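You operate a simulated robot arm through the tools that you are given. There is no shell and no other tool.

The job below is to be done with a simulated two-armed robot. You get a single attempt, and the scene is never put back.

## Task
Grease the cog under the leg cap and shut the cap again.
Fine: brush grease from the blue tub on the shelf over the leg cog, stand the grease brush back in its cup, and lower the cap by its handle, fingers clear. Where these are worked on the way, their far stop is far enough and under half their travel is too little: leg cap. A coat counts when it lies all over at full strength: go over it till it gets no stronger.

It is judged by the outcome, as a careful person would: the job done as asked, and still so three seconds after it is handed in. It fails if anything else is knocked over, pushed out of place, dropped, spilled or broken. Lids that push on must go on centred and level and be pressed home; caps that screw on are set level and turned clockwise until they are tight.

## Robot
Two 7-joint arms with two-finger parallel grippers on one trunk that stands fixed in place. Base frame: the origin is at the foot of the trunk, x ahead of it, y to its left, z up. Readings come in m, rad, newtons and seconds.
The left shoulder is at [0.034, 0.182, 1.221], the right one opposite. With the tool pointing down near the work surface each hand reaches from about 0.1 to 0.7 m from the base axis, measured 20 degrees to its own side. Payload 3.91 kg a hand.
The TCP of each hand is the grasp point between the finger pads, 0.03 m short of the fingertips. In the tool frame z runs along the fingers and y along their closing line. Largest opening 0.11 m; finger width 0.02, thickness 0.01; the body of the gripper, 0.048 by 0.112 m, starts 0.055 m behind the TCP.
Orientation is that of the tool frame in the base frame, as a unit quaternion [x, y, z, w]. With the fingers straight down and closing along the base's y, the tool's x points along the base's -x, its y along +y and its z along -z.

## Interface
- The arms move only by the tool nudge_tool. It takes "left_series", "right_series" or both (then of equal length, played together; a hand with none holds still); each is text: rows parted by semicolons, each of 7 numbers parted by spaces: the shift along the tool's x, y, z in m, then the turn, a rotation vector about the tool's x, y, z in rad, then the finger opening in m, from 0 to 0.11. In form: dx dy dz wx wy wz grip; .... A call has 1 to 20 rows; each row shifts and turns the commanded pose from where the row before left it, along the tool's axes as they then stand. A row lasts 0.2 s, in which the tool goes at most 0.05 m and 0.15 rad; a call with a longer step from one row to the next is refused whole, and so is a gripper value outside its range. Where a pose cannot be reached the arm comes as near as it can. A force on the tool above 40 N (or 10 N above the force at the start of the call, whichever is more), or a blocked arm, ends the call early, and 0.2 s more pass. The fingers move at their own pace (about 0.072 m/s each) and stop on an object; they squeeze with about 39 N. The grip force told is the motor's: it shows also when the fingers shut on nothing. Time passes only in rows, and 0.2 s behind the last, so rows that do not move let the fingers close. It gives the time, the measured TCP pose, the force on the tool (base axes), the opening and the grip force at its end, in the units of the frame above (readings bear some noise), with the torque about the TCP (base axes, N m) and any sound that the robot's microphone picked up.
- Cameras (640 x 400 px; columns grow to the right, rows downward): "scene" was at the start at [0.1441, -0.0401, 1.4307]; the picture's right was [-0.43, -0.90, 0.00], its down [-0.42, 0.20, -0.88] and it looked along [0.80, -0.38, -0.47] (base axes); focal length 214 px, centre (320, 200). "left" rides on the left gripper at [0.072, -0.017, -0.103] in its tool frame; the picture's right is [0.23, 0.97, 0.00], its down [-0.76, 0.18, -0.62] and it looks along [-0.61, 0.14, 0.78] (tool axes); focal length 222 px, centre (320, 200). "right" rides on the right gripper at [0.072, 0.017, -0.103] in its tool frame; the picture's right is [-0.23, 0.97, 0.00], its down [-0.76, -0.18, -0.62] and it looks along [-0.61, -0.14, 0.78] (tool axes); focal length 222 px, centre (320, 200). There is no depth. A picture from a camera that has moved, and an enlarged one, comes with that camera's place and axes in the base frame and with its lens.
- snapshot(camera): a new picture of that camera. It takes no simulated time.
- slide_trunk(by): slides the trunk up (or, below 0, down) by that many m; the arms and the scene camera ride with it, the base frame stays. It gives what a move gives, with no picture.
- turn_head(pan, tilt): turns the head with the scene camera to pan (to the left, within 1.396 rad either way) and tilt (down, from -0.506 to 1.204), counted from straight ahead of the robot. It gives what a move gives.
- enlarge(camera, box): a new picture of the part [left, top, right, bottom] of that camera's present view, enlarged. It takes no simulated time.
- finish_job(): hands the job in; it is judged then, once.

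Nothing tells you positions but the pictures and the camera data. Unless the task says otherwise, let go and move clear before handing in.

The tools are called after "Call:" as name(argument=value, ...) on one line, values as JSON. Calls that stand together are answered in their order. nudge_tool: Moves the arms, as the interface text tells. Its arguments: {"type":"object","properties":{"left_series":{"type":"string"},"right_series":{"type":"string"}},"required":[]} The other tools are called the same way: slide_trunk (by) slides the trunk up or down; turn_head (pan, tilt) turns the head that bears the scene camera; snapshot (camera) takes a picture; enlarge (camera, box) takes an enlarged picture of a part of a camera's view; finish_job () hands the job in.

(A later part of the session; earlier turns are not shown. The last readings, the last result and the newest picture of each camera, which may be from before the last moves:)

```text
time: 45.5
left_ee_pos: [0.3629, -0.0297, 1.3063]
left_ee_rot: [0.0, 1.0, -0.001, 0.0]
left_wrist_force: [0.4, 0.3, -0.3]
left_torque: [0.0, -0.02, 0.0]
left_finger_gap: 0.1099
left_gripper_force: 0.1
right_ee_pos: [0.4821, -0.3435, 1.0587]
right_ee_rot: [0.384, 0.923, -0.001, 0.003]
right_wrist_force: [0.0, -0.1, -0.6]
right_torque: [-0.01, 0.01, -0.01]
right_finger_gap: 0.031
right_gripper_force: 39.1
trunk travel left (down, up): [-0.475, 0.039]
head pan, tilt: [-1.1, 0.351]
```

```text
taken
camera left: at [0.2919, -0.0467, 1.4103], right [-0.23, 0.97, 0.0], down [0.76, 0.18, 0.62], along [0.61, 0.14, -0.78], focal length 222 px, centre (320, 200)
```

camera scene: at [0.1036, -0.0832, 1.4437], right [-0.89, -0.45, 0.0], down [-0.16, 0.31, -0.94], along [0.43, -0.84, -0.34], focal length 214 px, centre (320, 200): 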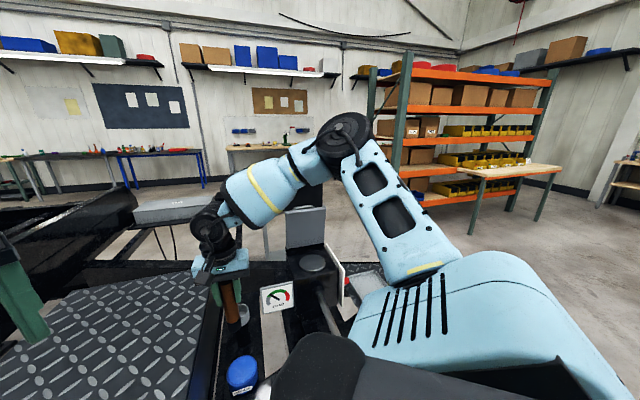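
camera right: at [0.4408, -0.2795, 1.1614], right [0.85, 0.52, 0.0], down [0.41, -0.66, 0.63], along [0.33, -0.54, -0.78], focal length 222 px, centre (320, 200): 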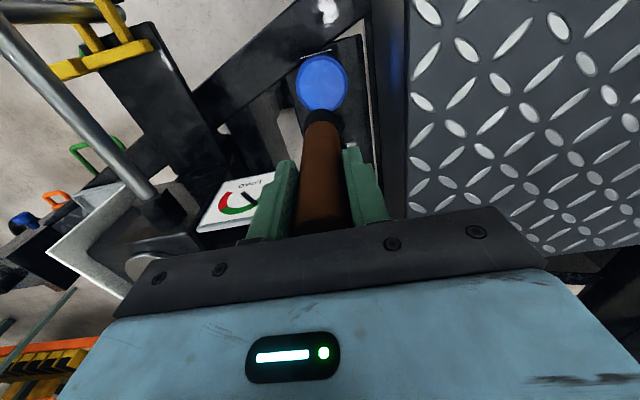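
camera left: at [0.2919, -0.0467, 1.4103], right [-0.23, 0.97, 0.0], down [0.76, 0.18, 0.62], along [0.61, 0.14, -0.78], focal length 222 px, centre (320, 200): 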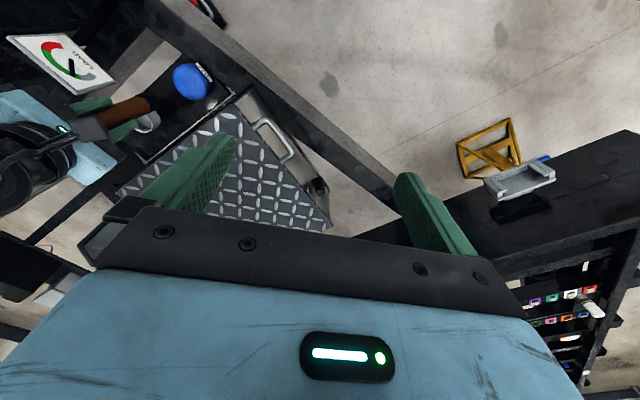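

Let me zoom to check the tip against the tub.

Call:
enlarge(camera="right", box=[270, 30, 382, 140])

Call:
enlarge(camera="scene", box=[195, 260, 291, 400])

Call:
enlarge(camera="left", box=[100, 50, 228, 150])

```text
3.64 times, centred on (326, 85) of right
camera zoom: at [0.4408, -0.2795, 1.1614], right [0.85, 0.52, 0.0], down [0.41, -0.66, 0.63], along [0.33, -0.54, -0.78], focal length 808 px, centre (298, 618)
```

zoom: 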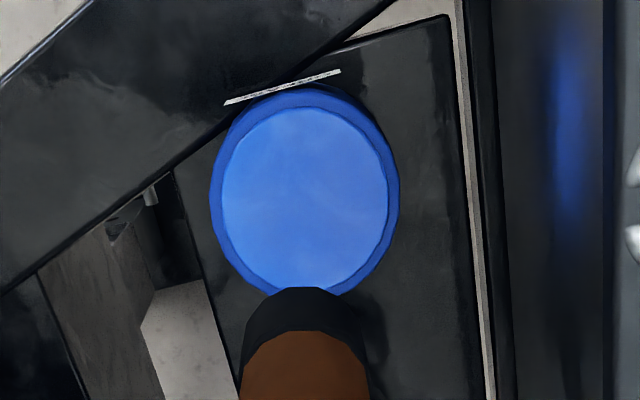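

```text
2.86 times, centred on (243, 330) of scene
camera zoom: at [0.1036, -0.0832, 1.4437], right [-0.89, -0.45, 0.0], down [-0.16, 0.31, -0.94], along [0.43, -0.84, -0.34], focal length 613 px, centre (540, -171)
```

zoom: 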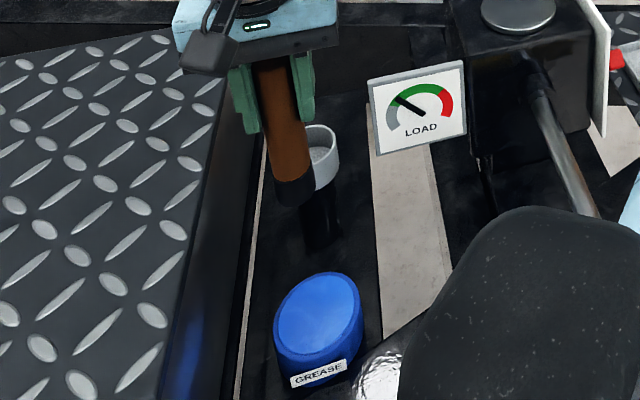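

```text
4.00 times, centred on (164, 100) of left
camera zoom: at [0.2919, -0.0467, 1.4103], right [-0.23, 0.97, 0.0], down [0.76, 0.18, 0.62], along [0.61, 0.14, -0.78], focal length 888 px, centre (944, 600)
```

zoom: 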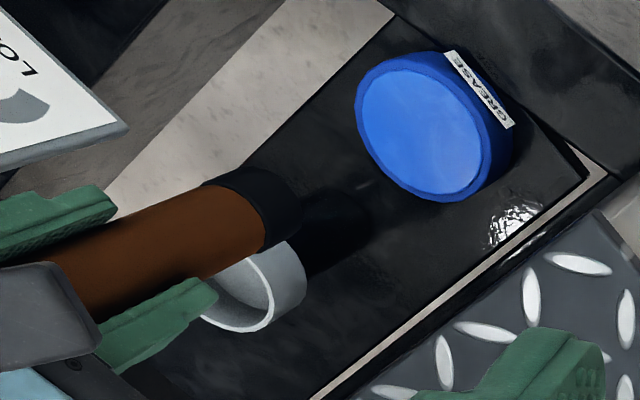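

Alignment is good to a few mm. I'll lower most of the way and look again before dipping.

Call:
nudge_tool(right_series="-0.0017 0.0025 0.02 0 0 0 0.02;0 0 0.03 0 0 0 0.02;0 0 0.03 0 0 0 0.02;0 0 0.03 0 0 0 0.02;0 0 0.03 0 0 0 0.02")

Call:
enlarge(camera="right", box=[250, 60, 400, 240])

Call:
snapshot(camera="scene")

Call:
enlarge(camera="left", box=[100, 50, 228, 150])

```text
time: 46.7
left_ee_pos: [0.3657, -0.0304, 1.3058]
left_ee_rot: [0.0, 1.0, -0.001, 0.001]
left_wrist_force: [-0.7, 0.3, -0.2]
left_torque: [0.01, 0.03, -0.01]
left_finger_gap: 0.1101
left_gripper_force: 0.1
right_ee_pos: [0.4875, -0.3454, 0.9164]
right_ee_rot: [0.384, 0.923, -0.001, 0.003]
right_wrist_force: [0.1, -0.1, -1.5]
right_torque: [-0.01, -0.05, -0.03]
right_finger_gap: 0.0309
right_gripper_force: 38.6
trunk travel left (down, up): [-0.475, 0.039]
head pan, tilt: [-1.1, 0.351]
```

```text
2.22 times, centred on (325, 150) of right
camera zoom: at [0.4459, -0.2814, 1.0202], right [0.85, 0.52, 0.0], down [0.41, -0.66, 0.63], along [0.33, -0.53, -0.78], focal length 494 px, centre (309, 311)
```

zoom: 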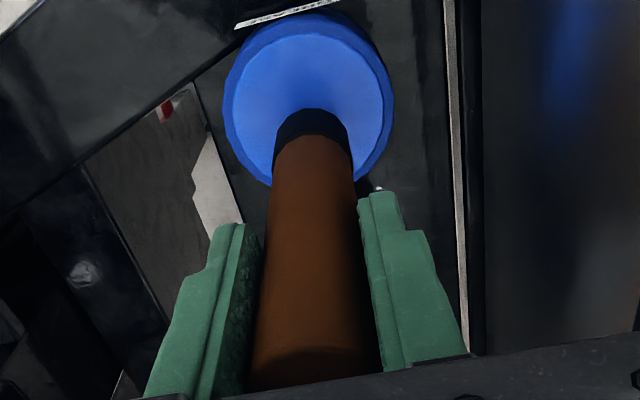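

```text
taken
camera scene: at [0.105, -0.0839, 1.4434], right [-0.89, -0.45, 0.0], down [-0.16, 0.31, -0.94], along [0.43, -0.84, -0.34], focal length 214 px, centre (320, 200)
```

scene: 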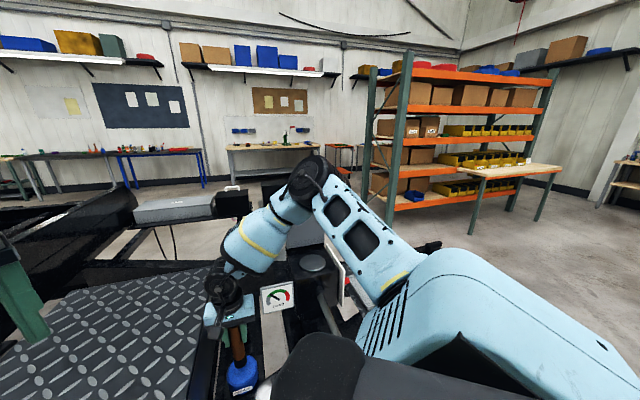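

```text
4.00 times, centred on (164, 100) of left
camera zoom: at [0.2934, -0.0474, 1.4098], right [-0.23, 0.97, 0.0], down [0.76, 0.18, 0.62], along [0.61, 0.14, -0.78], focal length 888 px, centre (944, 600)
```

zoom: 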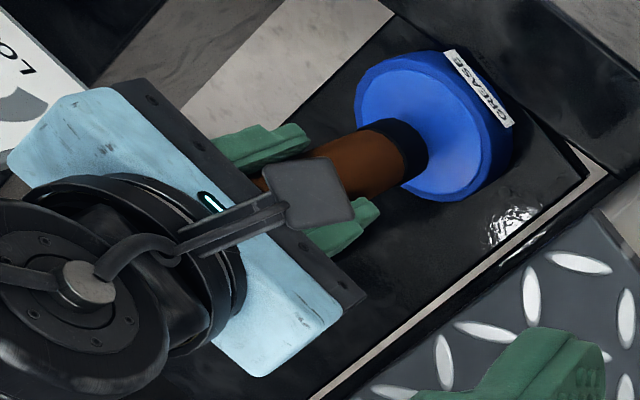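

Nearly there, about 3 cm above the grease. I'll lower into it gently and swirl a little.

Call:
nudge_tool(right_series="0.003 -0.001 0.012 0 0 0 0.02;0 0 0.012 0 0 0 0.02;0 0 0.01 0 0 0 0.02;0 0 0.006 0 0 0 0.02")

Call:
enlarge(camera="right", box=[250, 60, 400, 240])

Call:
enlarge(camera="left", box=[130, 40, 242, 130])

```text
time: 47.5
left_ee_pos: [0.3615, -0.031, 1.3076]
left_ee_rot: [-0.002, 1.0, -0.001, 0.001]
left_wrist_force: [0.4, 0.1, 0.1]
left_torque: [-0.01, 0.0, 0.01]
left_finger_gap: 0.11
left_gripper_force: 0.1
right_ee_pos: [0.4858, -0.3437, 0.8933]
right_ee_rot: [0.385, 0.923, -0.003, 0.01]
right_wrist_force: [-13.5, -4.3, 35.3]
right_torque: [-0.71, 1.12, -0.17]
right_finger_gap: 0.0313
right_gripper_force: 39.6
trunk travel left (down, up): [-0.475, 0.039]
head pan, tilt: [-1.1, 0.351]
stopped in row 4 (right hand): the force on the tool passed its limit at 41 N (the readings are from after the stop); the commanded pose is now the measured one
```

```text
2.22 times, centred on (325, 150) of right
camera zoom: at [0.4437, -0.2798, 0.9948], right [0.85, 0.52, 0.01], down [0.4, -0.66, 0.64], along [0.34, -0.54, -0.77], focal length 494 px, centre (309, 311)
```

zoom: 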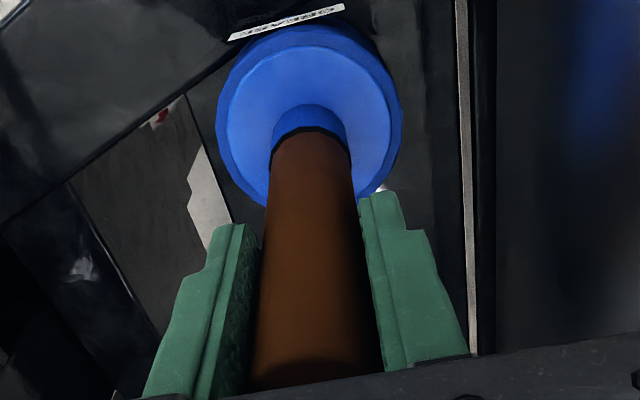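

```text
4.44 times, centred on (186, 85) of left
camera zoom: at [0.2897, -0.0462, 1.4113], right [-0.23, 0.97, 0.0], down [0.76, 0.18, 0.63], along [0.61, 0.14, -0.78], focal length 987 px, centre (916, 711)
```

zoom: 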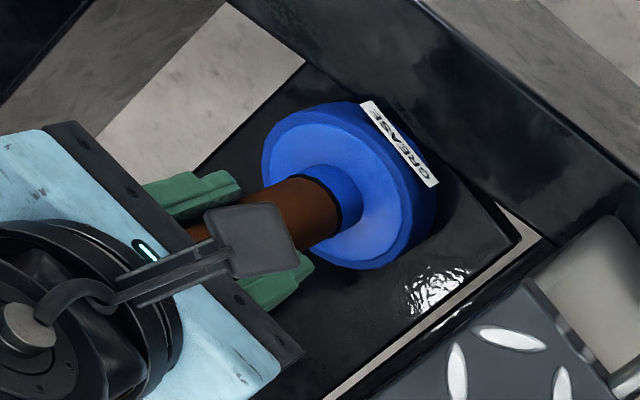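

The bristles have turned blue, so the brush is loaded; the grease surface is firm, so I pressed a bit hard. I'll lift straight up now and check the brush in the grip.

Call:
nudge_tool(right_series="0 0 -0.01 0 0 0 0.02;0 0 -0.02 0 0 0 0.02;0 0 -0.03 0 0 0 0.02;0 0 -0.03 0 0 0 0.02;0 0 -0.03 0 0 0 0.02;0 0 -0.03 0 0 0 0.02")

Call:
enlarge(camera="right", box=[240, 40, 400, 240])

Call:
enlarge(camera="scene", box=[195, 230, 291, 400])

Call:
enlarge(camera="left", box=[100, 50, 228, 150])

```text
time: 48.9
left_ee_pos: [0.3649, -0.0308, 1.307]
left_ee_rot: [-0.001, 1.0, -0.001, 0.0]
left_wrist_force: [-0.9, 0.2, 0.4]
left_torque: [0.0, 0.0, 0.03]
left_finger_gap: 0.1099
left_gripper_force: 0.1
right_ee_pos: [0.4836, -0.3425, 1.039]
right_ee_rot: [0.385, 0.923, -0.002, 0.007]
right_wrist_force: [-1.2, 0.7, -0.5]
right_torque: [0.03, -0.02, -0.01]
right_finger_gap: 0.0308
right_gripper_force: 39.3
trunk travel left (down, up): [-0.475, 0.039]
head pan, tilt: [-1.1, 0.351]
```

```text
2.00 times, centred on (320, 140) of right
camera zoom: at [0.443, -0.2782, 1.1416], right [0.85, 0.52, 0.0], down [0.4, -0.66, 0.63], along [0.34, -0.54, -0.77], focal length 444 px, centre (320, 320)
```

zoom: 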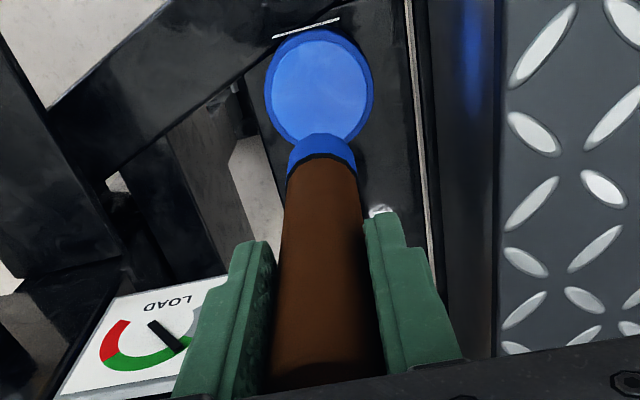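

```text
2.35 times, centred on (243, 315) of scene
camera zoom: at [0.104, -0.0834, 1.4436], right [-0.89, -0.45, 0.0], down [-0.16, 0.31, -0.94], along [0.43, -0.84, -0.34], focal length 505 px, centre (501, -71)
```

zoom: 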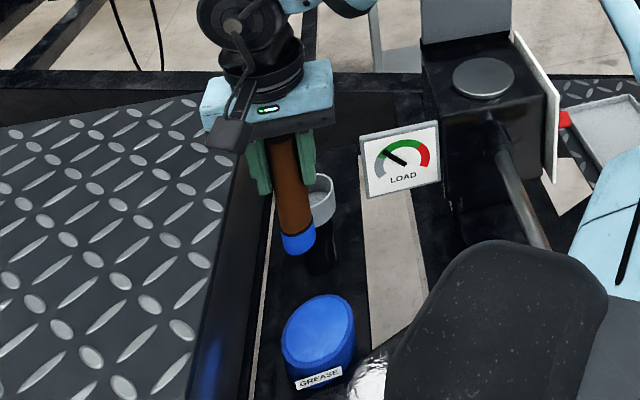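

```text
4.00 times, centred on (164, 100) of left
camera zoom: at [0.2922, -0.047, 1.4102], right [-0.23, 0.97, 0.0], down [0.76, 0.18, 0.62], along [0.61, 0.14, -0.78], focal length 888 px, centre (944, 600)
```

zoom: 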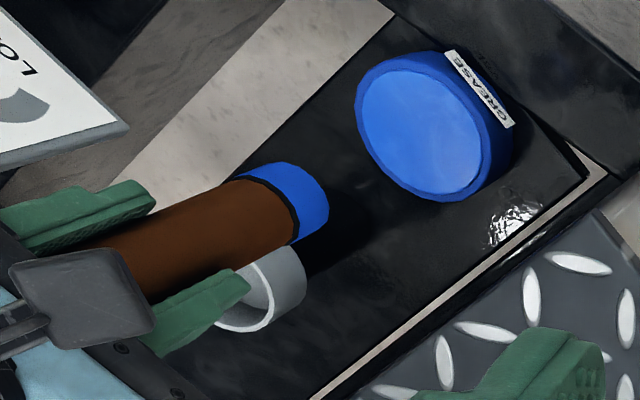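

The brush carries blue grease and the tub hasn't moved. I'll raise it well above the gauge and carry it over to the cog.

Call:
nudge_tool(right_series="0 0 -0.035 0.0015 0.0145 0 0.02;0 0 -0.035 0 0 0 0.02;0 0 -0.035 0 0 0 0.02;0 0 -0.036 0 0 0 0.02;-0.0188 -0.0351 0 0 0 0 0.02;-0.0188 -0.0351 0 0 0 0 0.02;-0.0188 -0.0351 0 0 0 0 0.02;-0.0188 -0.0351 0 0 0 0 0.02;-0.0188 -0.0351 0 0 0 0 0.02;-0.0188 -0.0351 0 0 0 0 0.02;-0.0188 -0.0351 0 0 0 0 0.02")

Call:
snapshot(camera="scene")

Call:
snapshot(camera="right")

```text
time: 51.3
left_ee_pos: [0.364, -0.0291, 1.3065]
left_ee_rot: [-0.001, 1.0, 0.0, 0.0]
left_wrist_force: [0.0, -0.4, 0.1]
left_torque: [0.05, 0.0, 0.02]
left_finger_gap: 0.1099
left_gripper_force: 0.1
right_ee_pos: [0.4019, -0.6105, 1.177]
right_ee_rot: [0.384, 0.923, 0.001, 0.0]
right_wrist_force: [-0.4, 0.3, -0.6]
right_torque: [-0.01, -0.03, 0.01]
right_finger_gap: 0.031
right_gripper_force: 38.7
trunk travel left (down, up): [-0.475, 0.039]
head pan, tilt: [-1.1, 0.351]
```

```text
taken
camera scene: at [0.104, -0.0843, 1.4435], right [-0.89, -0.45, 0.0], down [-0.16, 0.31, -0.94], along [0.43, -0.84, -0.34], focal length 214 px, centre (320, 200)
```

scene: 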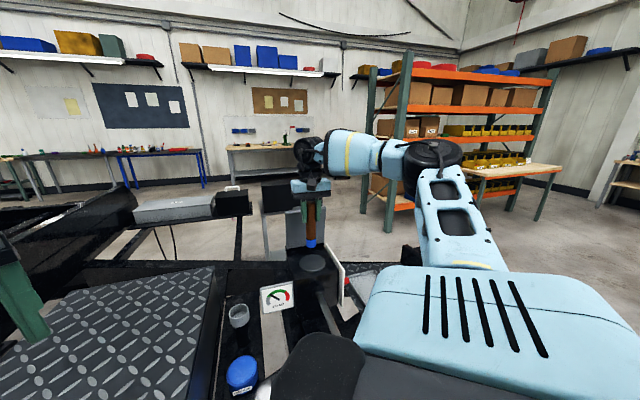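

```text
taken
camera right: at [0.3618, -0.5475, 1.2822], right [0.85, 0.52, 0.0], down [0.41, -0.67, 0.62], along [0.33, -0.53, -0.78], focal length 222 px, centre (320, 200)
```

right: 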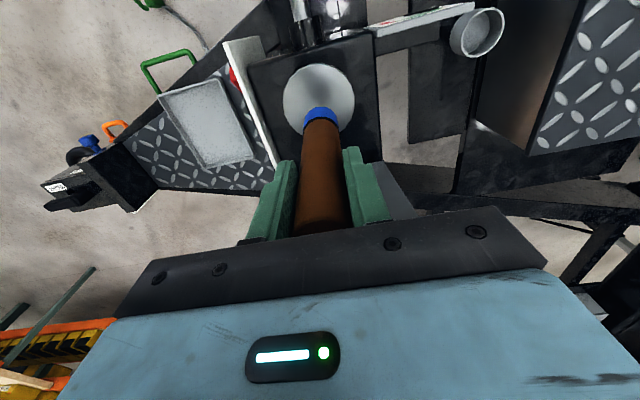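

The brush is above the cog. I'll zoom in to align precisely.

Call:
enlarge(camera="right", box=[250, 40, 410, 140])

Call:
enlarge(camera="scene", box=[262, 160, 374, 300])

```text
4.00 times, centred on (330, 90) of right
camera zoom: at [0.3618, -0.5475, 1.2822], right [0.85, 0.52, 0.0], down [0.41, -0.67, 0.62], along [0.33, -0.53, -0.78], focal length 888 px, centre (280, 640)
```

zoom: 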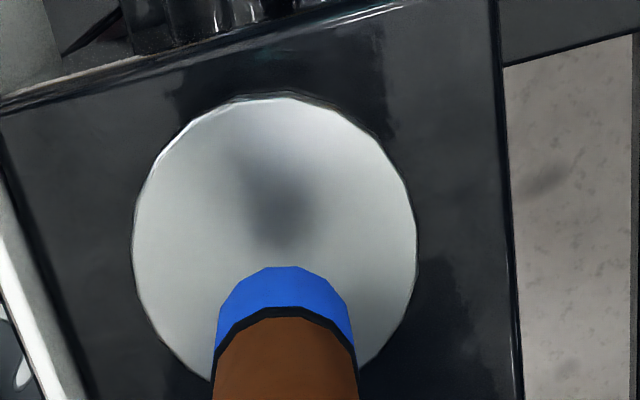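

```text
2.86 times, centred on (318, 230) of scene
camera zoom: at [0.104, -0.0843, 1.4435], right [-0.89, -0.45, 0.0], down [-0.16, 0.31, -0.94], along [0.43, -0.84, -0.34], focal length 613 px, centre (326, 114)
```

zoom: 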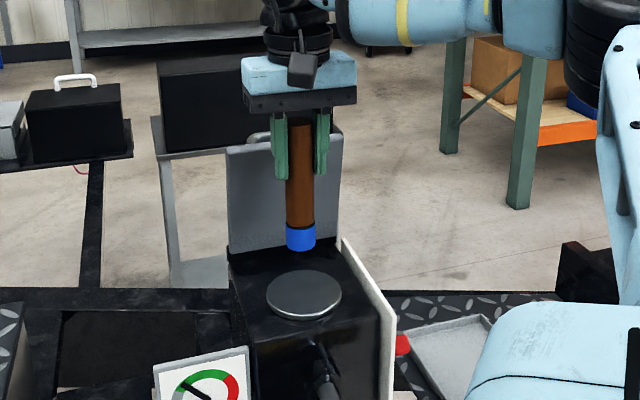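

Well aligned: the cog centre is about (0.401, -0.611), radius 0.044. I'll lower to just above the surface.

Call:
nudge_tool(right_series="0 0 0.02 0 0 0 0.02;0 0 0.02 0 0 0 0.02;0 0 0.02 0 0 0 0.02;0 0 0.01 0 0 0 0.02")

Call:
enlarge(camera="scene", box=[262, 160, 374, 300])

Call:
enlarge(camera="right", box=[220, 40, 420, 240])

```text
time: 52.3
left_ee_pos: [0.363, -0.0279, 1.308]
left_ee_rot: [-0.001, 1.0, 0.0, 0.002]
left_wrist_force: [0.0, 1.0, -0.4]
left_torque: [0.01, -0.01, 0.02]
left_finger_gap: 0.1101
left_gripper_force: 0.1
right_ee_pos: [0.4013, -0.6084, 1.1132]
right_ee_rot: [0.385, 0.923, -0.002, 0.004]
right_wrist_force: [-1.0, -4.6, 22.5]
right_torque: [-1.03, -0.08, -0.08]
right_finger_gap: 0.0308
right_gripper_force: 39.3
trunk travel left (down, up): [-0.475, 0.039]
head pan, tilt: [-1.1, 0.351]
```

```text
2.86 times, centred on (318, 230) of scene
camera zoom: at [0.1016, -0.0818, 1.4444], right [-0.89, -0.45, 0.0], down [-0.15, 0.3, -0.94], along [0.43, -0.84, -0.34], focal length 613 px, centre (326, 114)
```

zoom: 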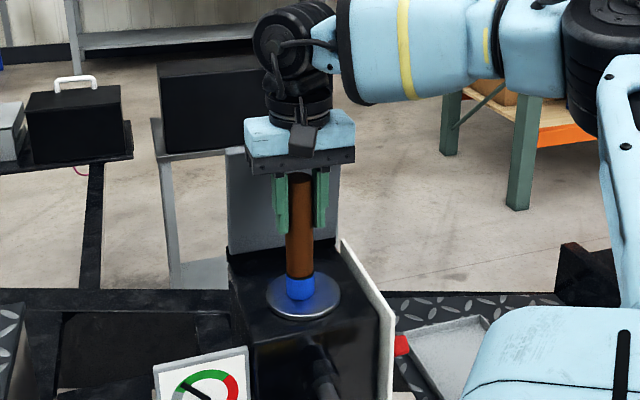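

```text
2.00 times, centred on (320, 140) of right
camera zoom: at [0.36, -0.5451, 1.2172], right [0.85, 0.52, 0.0], down [0.4, -0.66, 0.63], along [0.33, -0.54, -0.78], focal length 444 px, centre (320, 320)
```

zoom: 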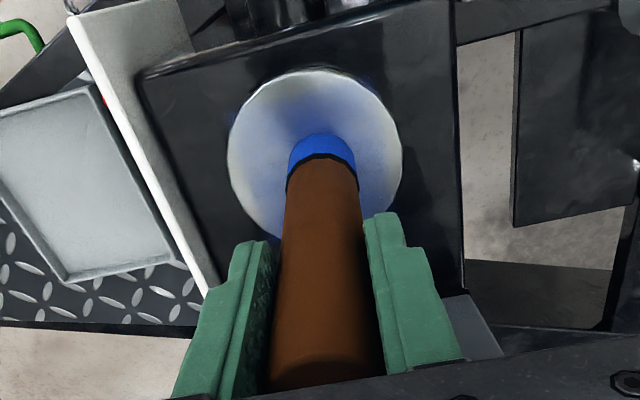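

Contact is made and the cog is taking a blue tint. I'll ease the pressure and sweep the near half first, clear of the open lid.

Call:
nudge_tool(right_series="0 0 -0.0035 0 0 0 0.02;0.013 0 0 0 0 0 0.02;0.013 0 0 0 0 0 0.02;-0.0035 0.013 0 0 0 0 0.02;-0.0095 0.0095 0 0 0 0 0.02;-0.013 0.0035 0 0 0 0 0.02;0.0 -0.013 0 0 0 0 0.02;0 -0.013 0 0 0 0 0.02;0 -0.013 0 0 0 0 0.02;0 -0.013 0 0 0 0 0.02;0.013 0.0035 0 0 0 0 0.02;0.0095 0.0095 0 0 0 0 0.02;0.0035 0.013 0 0 0 0 0.02")

Call:
enlarge(camera="right", box=[220, 40, 420, 240])

Call:
enlarge(camera="scene", box=[262, 160, 374, 300])

```text
time: 55.1
left_ee_pos: [0.364, -0.0298, 1.3062]
left_ee_rot: [-0.001, 1.0, -0.001, 0.0]
left_wrist_force: [0.7, 0.4, 0.1]
left_torque: [-0.02, 0.0, 0.01]
left_finger_gap: 0.11
left_gripper_force: 0.0
right_ee_pos: [0.3827, -0.5892, 1.1139]
right_ee_rot: [0.385, 0.923, -0.001, 0.0]
right_wrist_force: [-1.4, -3.7, 7.8]
right_torque: [-0.49, 0.13, -0.09]
right_finger_gap: 0.0307
right_gripper_force: 38.8
trunk travel left (down, up): [-0.475, 0.039]
head pan, tilt: [-1.1, 0.351]
```

```text
2.00 times, centred on (320, 140) of right
camera zoom: at [0.3425, -0.5266, 1.2167], right [0.85, 0.52, 0.0], down [0.41, -0.67, 0.62], along [0.33, -0.53, -0.78], focal length 444 px, centre (320, 320)
```

zoom: 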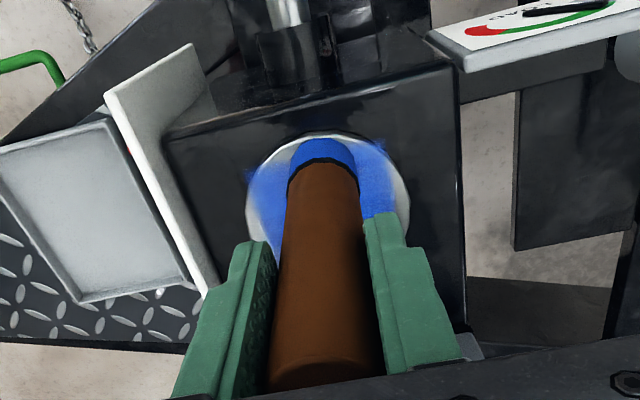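

```text
2.86 times, centred on (318, 230) of scene
camera zoom: at [0.1036, -0.083, 1.4436], right [-0.89, -0.45, 0.0], down [-0.16, 0.31, -0.94], along [0.43, -0.84, -0.34], focal length 613 px, centre (326, 114)
```

zoom: 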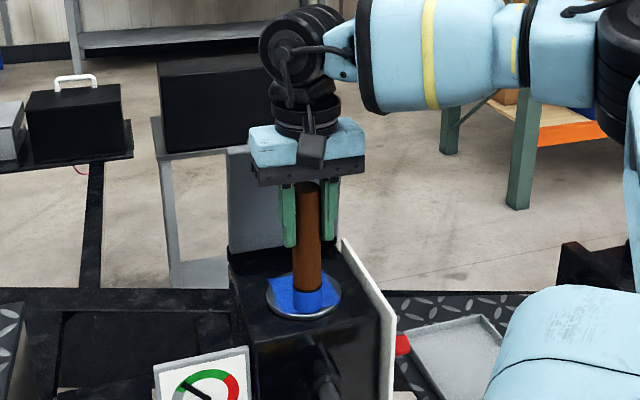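

The coat goes on solidly where the brush passes. I'll sweep the outer ring now, first the near-left quarter.

Call:
nudge_tool(right_series="0.0026 -0.0023 0 0 0 0 0.02;-0.0019 0.0106 0 0 0 0 0.02;-0.0054 0.0093 0 0 0 0 0.02;-0.0082 0.0069 0 0 0 0 0.02;-0.0101 0.0037 0 0 0 0 0.02;-0.0108 0 0 0 0 0 0.02;-0.0101 -0.0037 0 0 0 0 0.02")

Call:
enlarge(camera="right", box=[220, 40, 420, 240])

Call:
enlarge(camera="scene", box=[282, 160, 354, 280])

```text
time: 56.7
left_ee_pos: [0.3646, -0.0306, 1.3058]
left_ee_rot: [-0.002, 1.0, -0.001, 0.001]
left_wrist_force: [0.9, -0.1, 0.3]
left_torque: [0.04, -0.02, 0.0]
left_finger_gap: 0.11
left_gripper_force: 0.1
right_ee_pos: [0.4308, -0.604, 1.1117]
right_ee_rot: [0.384, 0.923, -0.001, 0.0]
right_wrist_force: [-0.6, 1.3, 3.0]
right_torque: [0.07, -0.13, 0.0]
right_finger_gap: 0.031
right_gripper_force: 39.1
trunk travel left (down, up): [-0.475, 0.039]
head pan, tilt: [-1.1, 0.351]
```

```text
2.00 times, centred on (320, 140) of right
camera zoom: at [0.3916, -0.5415, 1.2161], right [0.85, 0.52, 0.0], down [0.41, -0.67, 0.62], along [0.33, -0.53, -0.78], focal length 444 px, centre (320, 320)
```

zoom: 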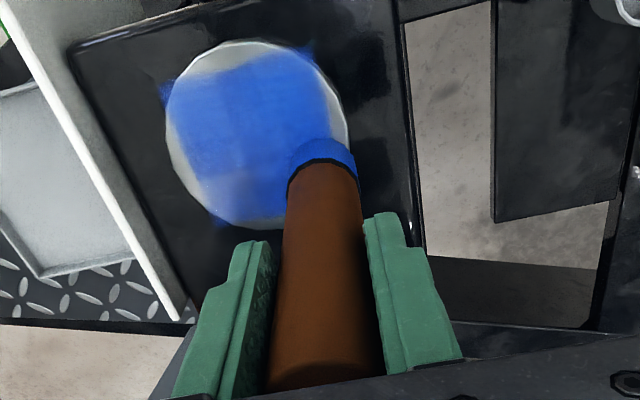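

```text
3.33 times, centred on (318, 220) of scene
camera zoom: at [0.1041, -0.0833, 1.4435], right [-0.89, -0.45, 0.0], down [-0.16, 0.31, -0.94], along [0.43, -0.84, -0.34], focal length 715 px, centre (327, 133)
```

zoom: 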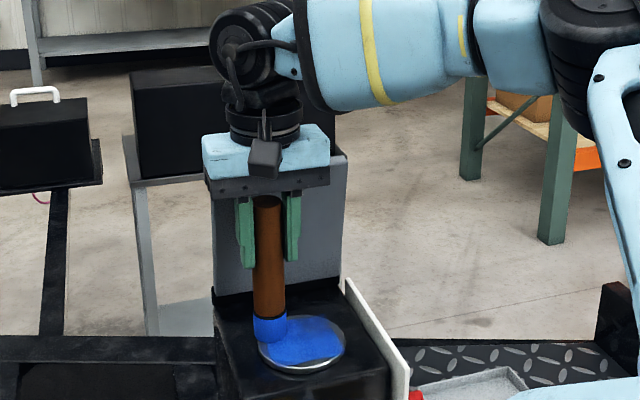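

The coating area shows as a square patch (about ±0.033 m) on the cog, lined up with the box. I'll raster over all of it with the loaded brush.

Call:
nudge_tool(right_series="-0.0128 0.0005 0.001 0 0 0 0.02;0 -0.0134 0 0 0 0 0.02;0 -0.0134 0 0 0 0 0.02;0 -0.0134 0 0 0 0 0.02;0 -0.0134 0 0 0 0 0.02;0.013 0 0 0 0 0 0.02;0 0.0135 0 0 0 0 0.02;0 0.0135 0 0 0 0 0.02;0 0.0135 0 0 0 0 0.02;0 0.0135 0 0 0 0 0.02;0.013 0 0 0 0 0 0.02;0 -0.0135 0 0 0 0 0.02;0 -0.0135 0 0 0 0 0.02;0 -0.0135 0 0 0 0 0.02;0 -0.0135 0 0 0 0 0.02;0.013 0 0 0 0 0 0.02;0 0.0135 0 0 0 0 0.02;0 0.0135 0 0 0 0 0.02;0 0.0135 0 0 0 0 0.02;0 0.0135 0 0 0 0 0.02")

Call:
enlarge(camera="right", box=[220, 40, 420, 240])

Call:
enlarge(camera="scene", box=[282, 200, 354, 280])

```text
time: 60.9
left_ee_pos: [0.3643, -0.0299, 1.3053]
left_ee_rot: [0.0, 1.0, 0.0, 0.0]
left_wrist_force: [0.5, 0.6, 0.0]
left_torque: [-0.02, 0.0, -0.01]
left_finger_gap: 0.1101
left_gripper_force: 0.1
right_ee_pos: [0.4153, -0.5841, 1.1109]
right_ee_rot: [0.385, 0.923, 0.0, -0.001]
right_wrist_force: [0.3, -0.3, 0.1]
right_torque: [0.0, -0.08, 0.01]
right_finger_gap: 0.031
right_gripper_force: 39.4
trunk travel left (down, up): [-0.475, 0.039]
head pan, tilt: [-1.1, 0.351]
```

```text
2.00 times, centred on (320, 140) of right
camera zoom: at [0.3747, -0.5217, 1.2149], right [0.85, 0.52, 0.0], down [0.41, -0.67, 0.62], along [0.33, -0.53, -0.78], focal length 444 px, centre (320, 320)
```

zoom: 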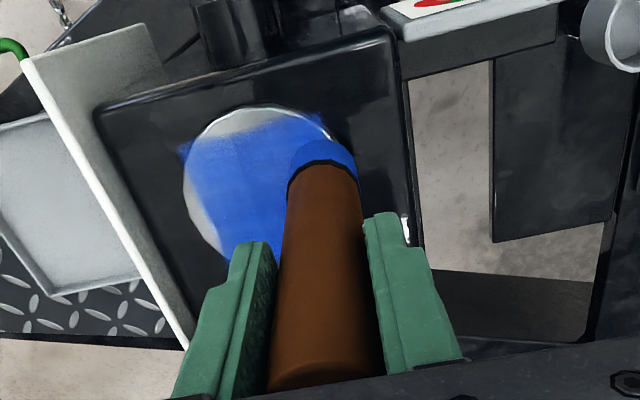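

```text
5.00 times, centred on (318, 240) of scene
camera zoom: at [0.1044, -0.0832, 1.4436], right [-0.89, -0.45, 0.0], down [-0.16, 0.31, -0.94], along [0.43, -0.84, -0.34], focal length 1072 px, centre (330, 0)
```

zoom: 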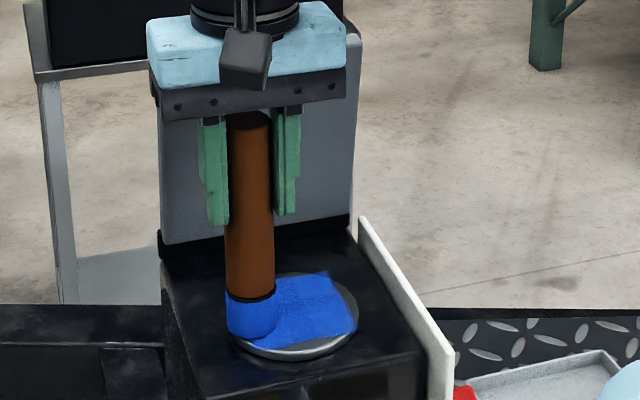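

The patch is turning solid blue. I'll finish the near line and then cross-hatch a second pass, pressing slightly more.

Call:
nudge_tool(right_series="0.013 0 0.002 0 0 0 0.02;0 -0.0135 0 0 0 0 0.02;0 -0.0135 0 0 0 0 0.02;0 -0.0135 0 0 0 0 0.02;0 -0.0135 0 0 0 0 0.02;-0.0135 0 0 0 0 0 0.02;-0.0135 0 0 0 0 0 0.02;-0.0135 0 0 0 0 0 0.02;-0.0125 0 0 0 0 0 0.02;0 0.0135 0 0 0 0 0.02;0.0135 0 0 0 0 0 0.02;0.0135 0 0 0 0 0 0.02;0.0135 0 0 0 0 0 0.02;0.0125 0 0 0 0 0 0.02;0 0.0135 0 0 0 0 0.02;-0.0135 0 0 0 0 0 0.02;-0.0135 0 0 0 0 0 0.02;-0.0135 0 0 0 0 0 0.02;-0.0125 0 0 0 0 0 0.02")

Call:
enlarge(camera="right", box=[200, 0, 400, 160])

Call:
enlarge(camera="scene", box=[282, 200, 354, 280])

```text
time: 64.9
left_ee_pos: [0.3642, -0.0304, 1.3059]
left_ee_rot: [-0.001, 1.0, -0.001, 0.0]
left_wrist_force: [-0.3, 0.0, 0.1]
left_torque: [-0.01, -0.02, -0.05]
left_finger_gap: 0.1101
left_gripper_force: 0.1
right_ee_pos: [0.423, -0.6339, 1.1092]
right_ee_rot: [0.384, 0.923, -0.001, 0.0]
right_wrist_force: [0.7, 0.0, -0.3]
right_torque: [0.0, -0.01, 0.02]
right_finger_gap: 0.0305
right_gripper_force: 38.5
trunk travel left (down, up): [-0.475, 0.039]
head pan, tilt: [-1.1, 0.351]
```

```text
2.50 times, centred on (300, 80) of right
camera zoom: at [0.3832, -0.5705, 1.2128], right [0.85, 0.52, 0.0], down [0.41, -0.67, 0.62], along [0.33, -0.53, -0.78], focal length 555 px, centre (370, 500)
```

zoom: 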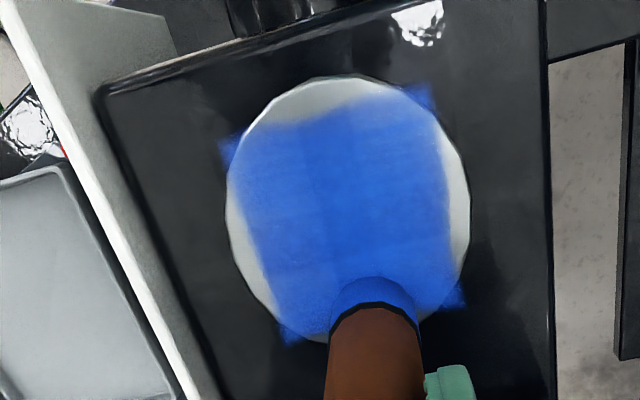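

```text
5.00 times, centred on (318, 240) of scene
camera zoom: at [0.1046, -0.0837, 1.4435], right [-0.89, -0.45, 0.0], down [-0.16, 0.31, -0.94], along [0.43, -0.84, -0.34], focal length 1072 px, centre (330, 0)
```

zoom: 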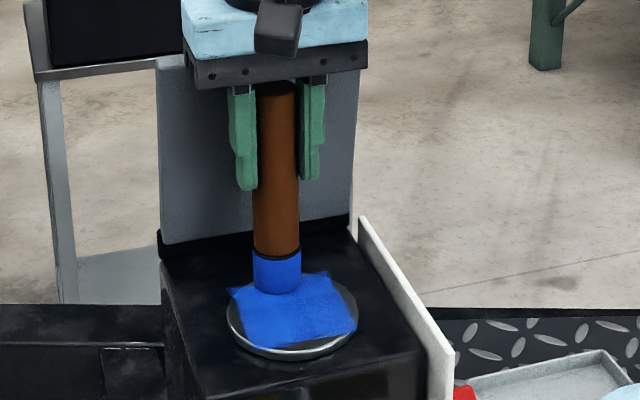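

The square patch is almost evenly blue. I'll lift the brush for an unobstructed look.

Call:
nudge_tool(right_series="0 0 -0.02 0 0 0 0.02;0.02 0 -0.03 0 0 0 0.02;0.03 0.01 -0.03 0 0 0 0.02")

Call:
enlarge(camera="scene", box=[294, 240, 342, 280])

Call:
enlarge(camera="right", box=[220, 40, 420, 200])

```text
time: 65.7
left_ee_pos: [0.3647, -0.0283, 1.3055]
left_ee_rot: [0.0, 1.0, -0.001, 0.001]
left_wrist_force: [0.1, 0.2, 1.5]
left_torque: [0.03, -0.03, 0.0]
left_finger_gap: 0.1101
left_gripper_force: 0.0
right_ee_pos: [0.3943, -0.5896, 1.19]
right_ee_rot: [0.385, 0.923, -0.001, 0.0]
right_wrist_force: [0.0, 0.6, -0.7]
right_torque: [0.04, -0.04, 0.01]
right_finger_gap: 0.0308
right_gripper_force: 39.1
trunk travel left (down, up): [-0.475, 0.039]
head pan, tilt: [-1.1, 0.351]
```

```text
10.00 times, centred on (318, 260) of scene
camera zoom: at [0.1036, -0.0826, 1.4437], right [-0.89, -0.45, 0.0], down [-0.16, 0.31, -0.94], along [0.43, -0.84, -0.34], focal length 2145 px, centre (340, -400)
```

zoom: 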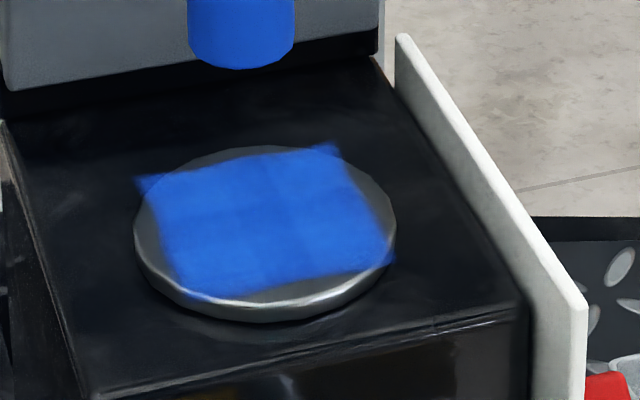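

```text
2.50 times, centred on (320, 120) of right
camera zoom: at [0.3539, -0.5264, 1.2947], right [0.85, 0.52, 0.0], down [0.41, -0.67, 0.62], along [0.33, -0.53, -0.78], focal length 555 px, centre (320, 400)
```

zoom: 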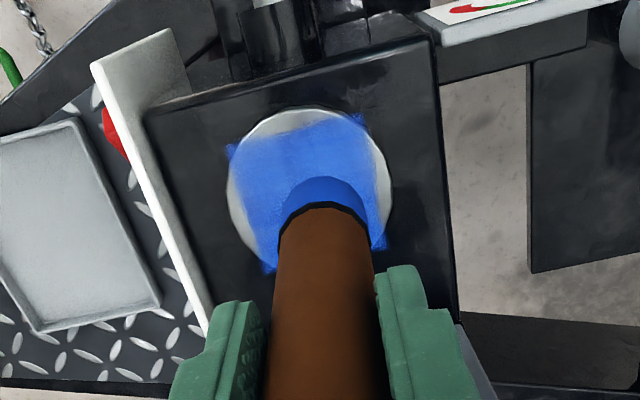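

Corners of the patch stick out but edges look slightly uneven. I'll shift aside and up to inspect it fully.

Call:
nudge_tool(right_series="0 0.03 -0.03 0 0 0 0.02;0 0.03 -0.02 0 0 0 0.02")

Call:
snapshot(camera="right")

Call:
enlarge(camera="scene", box=[302, 244, 334, 272])

```text
time: 66.3
left_ee_pos: [0.3645, -0.031, 1.3055]
left_ee_rot: [-0.001, 1.0, -0.001, 0.0]
left_wrist_force: [-0.4, 0.4, 0.2]
left_torque: [-0.01, -0.01, 0.0]
left_finger_gap: 0.11
left_gripper_force: 0.0
right_ee_pos: [0.4379, -0.5467, 1.2398]
right_ee_rot: [0.385, 0.923, -0.001, -0.002]
right_wrist_force: [0.4, 0.3, -0.6]
right_torque: [0.04, -0.03, 0.03]
right_finger_gap: 0.0309
right_gripper_force: 39.1
trunk travel left (down, up): [-0.475, 0.039]
head pan, tilt: [-1.1, 0.351]
```

```text
taken
camera right: at [0.3986, -0.4846, 1.3438], right [0.85, 0.52, 0.0], down [0.41, -0.67, 0.62], along [0.32, -0.53, -0.78], focal length 222 px, centre (320, 200)
```

right: 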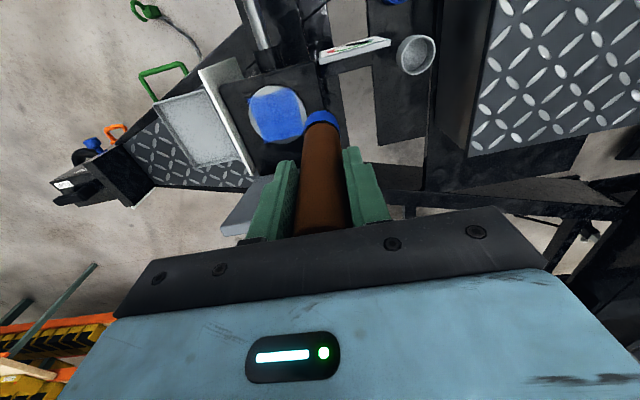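

```text
14.29 times, centred on (318, 258) of scene
camera zoom: at [0.105, -0.0831, 1.4435], right [-0.89, -0.45, 0.0], down [-0.16, 0.31, -0.94], along [0.43, -0.84, -0.34], focal length 3064 px, centre (349, -629)
```

zoom: 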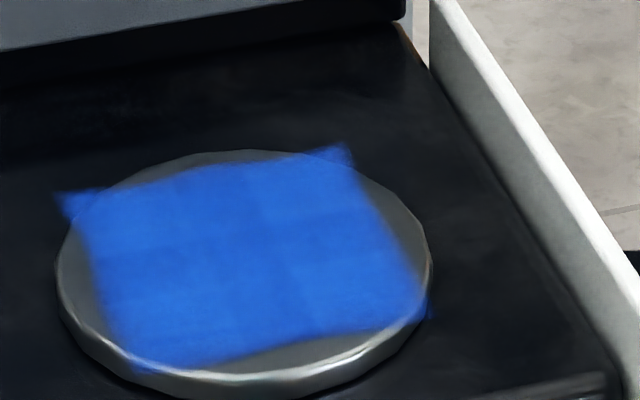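

Call:
enlarge(camera="right", box=[236, 75, 316, 150])

```text
5.33 times, centred on (276, 112) of right
camera zoom: at [0.3986, -0.4846, 1.3438], right [0.85, 0.52, 0.0], down [0.41, -0.67, 0.62], along [0.32, -0.53, -0.78], focal length 1185 px, centre (555, 667)
```

zoom: 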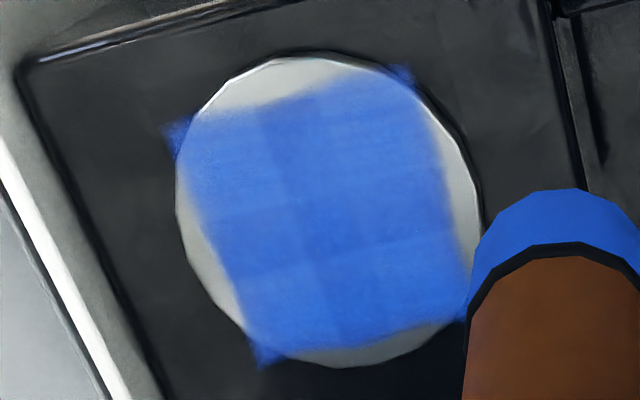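

The coat shows slight shade differences between its parts. I'll go back for another complete pass, finding light contact again first.

Call:
nudge_tool(right_series="-0.0113 -0.0357 0 0 0 0 0.02;-0.0113 -0.0357 0 0 0 0 0.02;0 0 0.035 0 0 0 0.02;0 0 0.035 0 0 0 0.02;0 0 0.035 0 0 0 0.02;0 0 0.02 0 0 0 0.02;0 0 0.005 0 0 0 0.02")

```text
time: 67.9
left_ee_pos: [0.3652, -0.0308, 1.3059]
left_ee_rot: [-0.001, 1.0, 0.0, 0.001]
left_wrist_force: [0.3, 0.4, -0.3]
left_torque: [0.02, 0.01, 0.02]
left_finger_gap: 0.11
left_gripper_force: 0.1
right_ee_pos: [0.4019, -0.6137, 1.1108]
right_ee_rot: [0.385, 0.923, 0.001, 0.001]
right_wrist_force: [-0.5, 0.1, 1.4]
right_torque: [-0.12, 0.03, -0.03]
right_finger_gap: 0.0307
right_gripper_force: 38.7
trunk travel left (down, up): [-0.475, 0.039]
head pan, tilt: [-1.1, 0.351]
```

Light contact found. Now I'll run a full slow raster with a little more pressure.

Call:
nudge_tool(right_series="-0.013 -0.013 0.002 0 0 0 0.02;-0.013 -0.013 0 0 0 0 0.02;0 0.0135 0 0 0 0 0.02;0 0.0135 0 0 0 0 0.02;0 0.0135 0 0 0 0 0.02;0 0.0135 0 0 0 0 0.02;0.013 0 0 0 0 0 0.02;0 -0.0135 0 0 0 0 0.02;0 -0.0135 0 0 0 0 0.02;0 -0.0135 0 0 0 0 0.02;0 -0.0135 0 0 0 0 0.02;0.013 0 0 0 0 0 0.02;0 0.0135 0 0 0 0 0.02;0 0.0135 0 0 0 0 0.02;0 0.0135 0 0 0 0 0.02;0 0.0135 0 0 0 0 0.02;0.013 0 0 0 0 0 0.02;0 -0.0135 0 0 0 0 0.02;0 -0.0135 0 0 0 0 0.02;0 -0.0135 0 0 0 0 0.02")

Call:
nudge_tool(right_series="0 -0.0135 0 0 0 0 0.02;0.013 0 0 0 0 0 0.02;0 0.0135 0 0 0 0 0.02;0 0.0135 0 0 0 0 0.02;0 0.0135 0 0 0 0 0.02;0 0.0135 0 0 0 0 0.02;-0.013 0 0 0 0 0 0.02;-0.013 0 0 0 0 0 0.02;-0.013 0 0 0 0 0 0.02;-0.013 0 0 0 0 0 0.02;0 -0.0135 0 0 0 0 0.02;0.013 0 0 0 0 0 0.02;0.013 0 0 0 0 0 0.02;0.013 0 0 0 0 0 0.02;0.013 0 0 0 0 0 0.02;0 -0.0135 0 0 0 0 0.02;-0.013 0 0 0 0 0 0.02;-0.013 0 0 0 0 0 0.02;-0.013 0 0 0 0 0 0.02;-0.013 0 0 0 0 0 0.02")

Call:
enlarge(camera="right", box=[200, 0, 400, 160])

Call:
enlarge(camera="scene", box=[294, 240, 342, 280])

```text
time: 72.1
left_ee_pos: [0.3636, -0.03, 1.3049]
left_ee_rot: [-0.001, 1.0, -0.001, 0.001]
left_wrist_force: [0.0, -0.2, 0.3]
left_torque: [0.01, 0.02, 0.0]
left_finger_gap: 0.11
left_gripper_force: 0.1
right_ee_pos: [0.3845, -0.6131, 1.1085]
right_ee_rot: [0.385, 0.923, 0.0, 0.0]
right_wrist_force: [4.0, 2.9, 13.0]
right_torque: [0.29, -0.49, 0.03]
right_finger_gap: 0.0307
right_gripper_force: 39.4
trunk travel left (down, up): [-0.475, 0.039]
head pan, tilt: [-1.1, 0.351]
```

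```text
time: 76.3
left_ee_pos: [0.3634, -0.0288, 1.3069]
left_ee_rot: [-0.001, 1.0, -0.001, 0.001]
left_wrist_force: [0.1, 0.7, 0.3]
left_torque: [0.0, 0.04, 0.03]
left_finger_gap: 0.1101
left_gripper_force: 0.1
right_ee_pos: [0.422, -0.6302, 1.1088]
right_ee_rot: [0.384, 0.923, -0.001, 0.0]
right_wrist_force: [-2.3, 2.2, 9.2]
right_torque: [0.23, 0.14, 0.04]
right_finger_gap: 0.0305
right_gripper_force: 39.5
trunk travel left (down, up): [-0.475, 0.039]
head pan, tilt: [-1.1, 0.351]
```

```text
2.50 times, centred on (300, 80) of right
camera zoom: at [0.3813, -0.568, 1.2118], right [0.85, 0.52, 0.0], down [0.41, -0.66, 0.62], along [0.33, -0.53, -0.78], focal length 555 px, centre (370, 500)
```

zoom: 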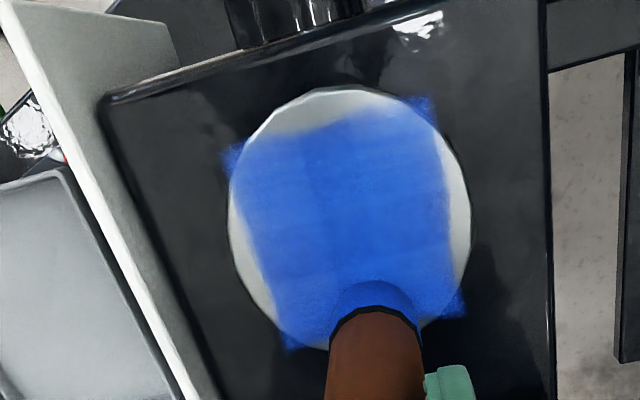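

```text
10.00 times, centred on (318, 260) of scene
camera zoom: at [0.1034, -0.0822, 1.4437], right [-0.89, -0.45, 0.0], down [-0.16, 0.31, -0.94], along [0.43, -0.84, -0.34], focal length 2145 px, centre (340, -400)
```

zoom: 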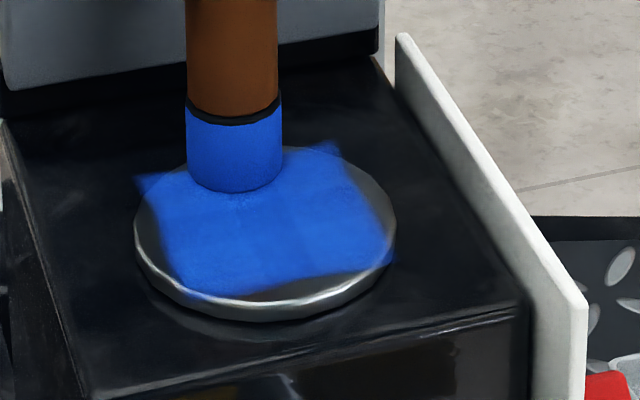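

I'll finish the cross lines of this pass and then inspect again from the same viewpoint.

Call:
nudge_tool(right_series="0 -0.0135 0 0 0 0 0.02;0.013 0 0 0 0 0 0.02;0.013 0 0 0 0 0 0.02;0.013 0 0 0 0 0 0.02;0.013 0 0 0 0 0 0.02;0 -0.0135 0 0 0 0 0.02;-0.013 0 0 0 0 0 0.02;-0.013 0 0 0 0 0 0.02;-0.013 0 0 0 0 0 0.02;-0.013 0 0 0 0 0 0.02;0.013 0.013 0 0 0 0 0.02;0.013 0.014 0 0 0 0 0.02")

Call:
nudge_tool(right_series="0 0 -0.025 0 0 0 0.02;0 0 -0.035 0 0 0 0.02;0 0 -0.035 0 0 0 0.02;0 0 -0.035 0 0 0 0.02;0.0113 0.0357 0 0 0 0 0.02;0.0113 0.0357 0 0 0 0 0.02")

Call:
enlarge(camera="right", box=[236, 75, 316, 150])

Call:
enlarge(camera="scene", box=[302, 244, 334, 272])

```text
time: 78.9
left_ee_pos: [0.365, -0.0297, 1.3075]
left_ee_rot: [0.0, 1.0, -0.001, 0.0]
left_wrist_force: [0.7, -1.0, -0.6]
left_torque: [0.02, 0.03, 0.03]
left_finger_gap: 0.1099
left_gripper_force: 0.0
right_ee_pos: [0.4041, -0.6125, 1.1083]
right_ee_rot: [0.386, 0.923, -0.001, 0.0]
right_wrist_force: [-1.3, -1.0, 9.1]
right_torque: [-0.32, 0.0, -0.08]
right_finger_gap: 0.0308
right_gripper_force: 39.2
trunk travel left (down, up): [-0.475, 0.039]
head pan, tilt: [-1.1, 0.351]
```

```text
time: 80.3
left_ee_pos: [0.3647, -0.0299, 1.3057]
left_ee_rot: [0.0, 1.0, -0.001, 0.0]
left_wrist_force: [0.2, -0.1, -0.4]
left_torque: [0.03, -0.04, -0.04]
left_finger_gap: 0.1099
left_gripper_force: 0.0
right_ee_pos: [0.438, -0.5454, 1.2384]
right_ee_rot: [0.385, 0.923, -0.001, 0.0]
right_wrist_force: [-0.5, 0.5, -0.4]
right_torque: [0.03, -0.02, 0.0]
right_finger_gap: 0.0303
right_gripper_force: 39.0
trunk travel left (down, up): [-0.475, 0.039]
head pan, tilt: [-1.1, 0.351]
```

```text
5.33 times, centred on (276, 112) of right
camera zoom: at [0.3992, -0.4827, 1.3416], right [0.85, 0.52, 0.0], down [0.41, -0.67, 0.62], along [0.33, -0.53, -0.78], focal length 1185 px, centre (555, 667)
```

zoom: 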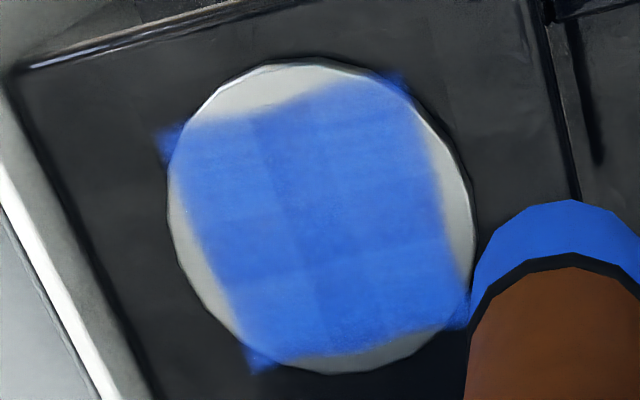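

```text
14.29 times, centred on (318, 258) of scene
camera zoom: at [0.1048, -0.0827, 1.4435], right [-0.89, -0.45, 0.0], down [-0.16, 0.31, -0.94], along [0.43, -0.84, -0.34], focal length 3064 px, centre (349, -629)
```

zoom: 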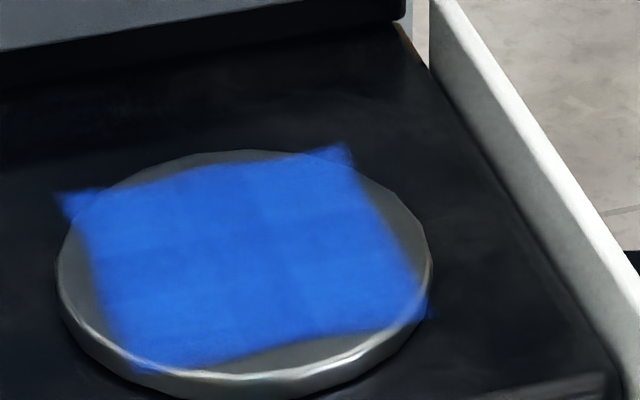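

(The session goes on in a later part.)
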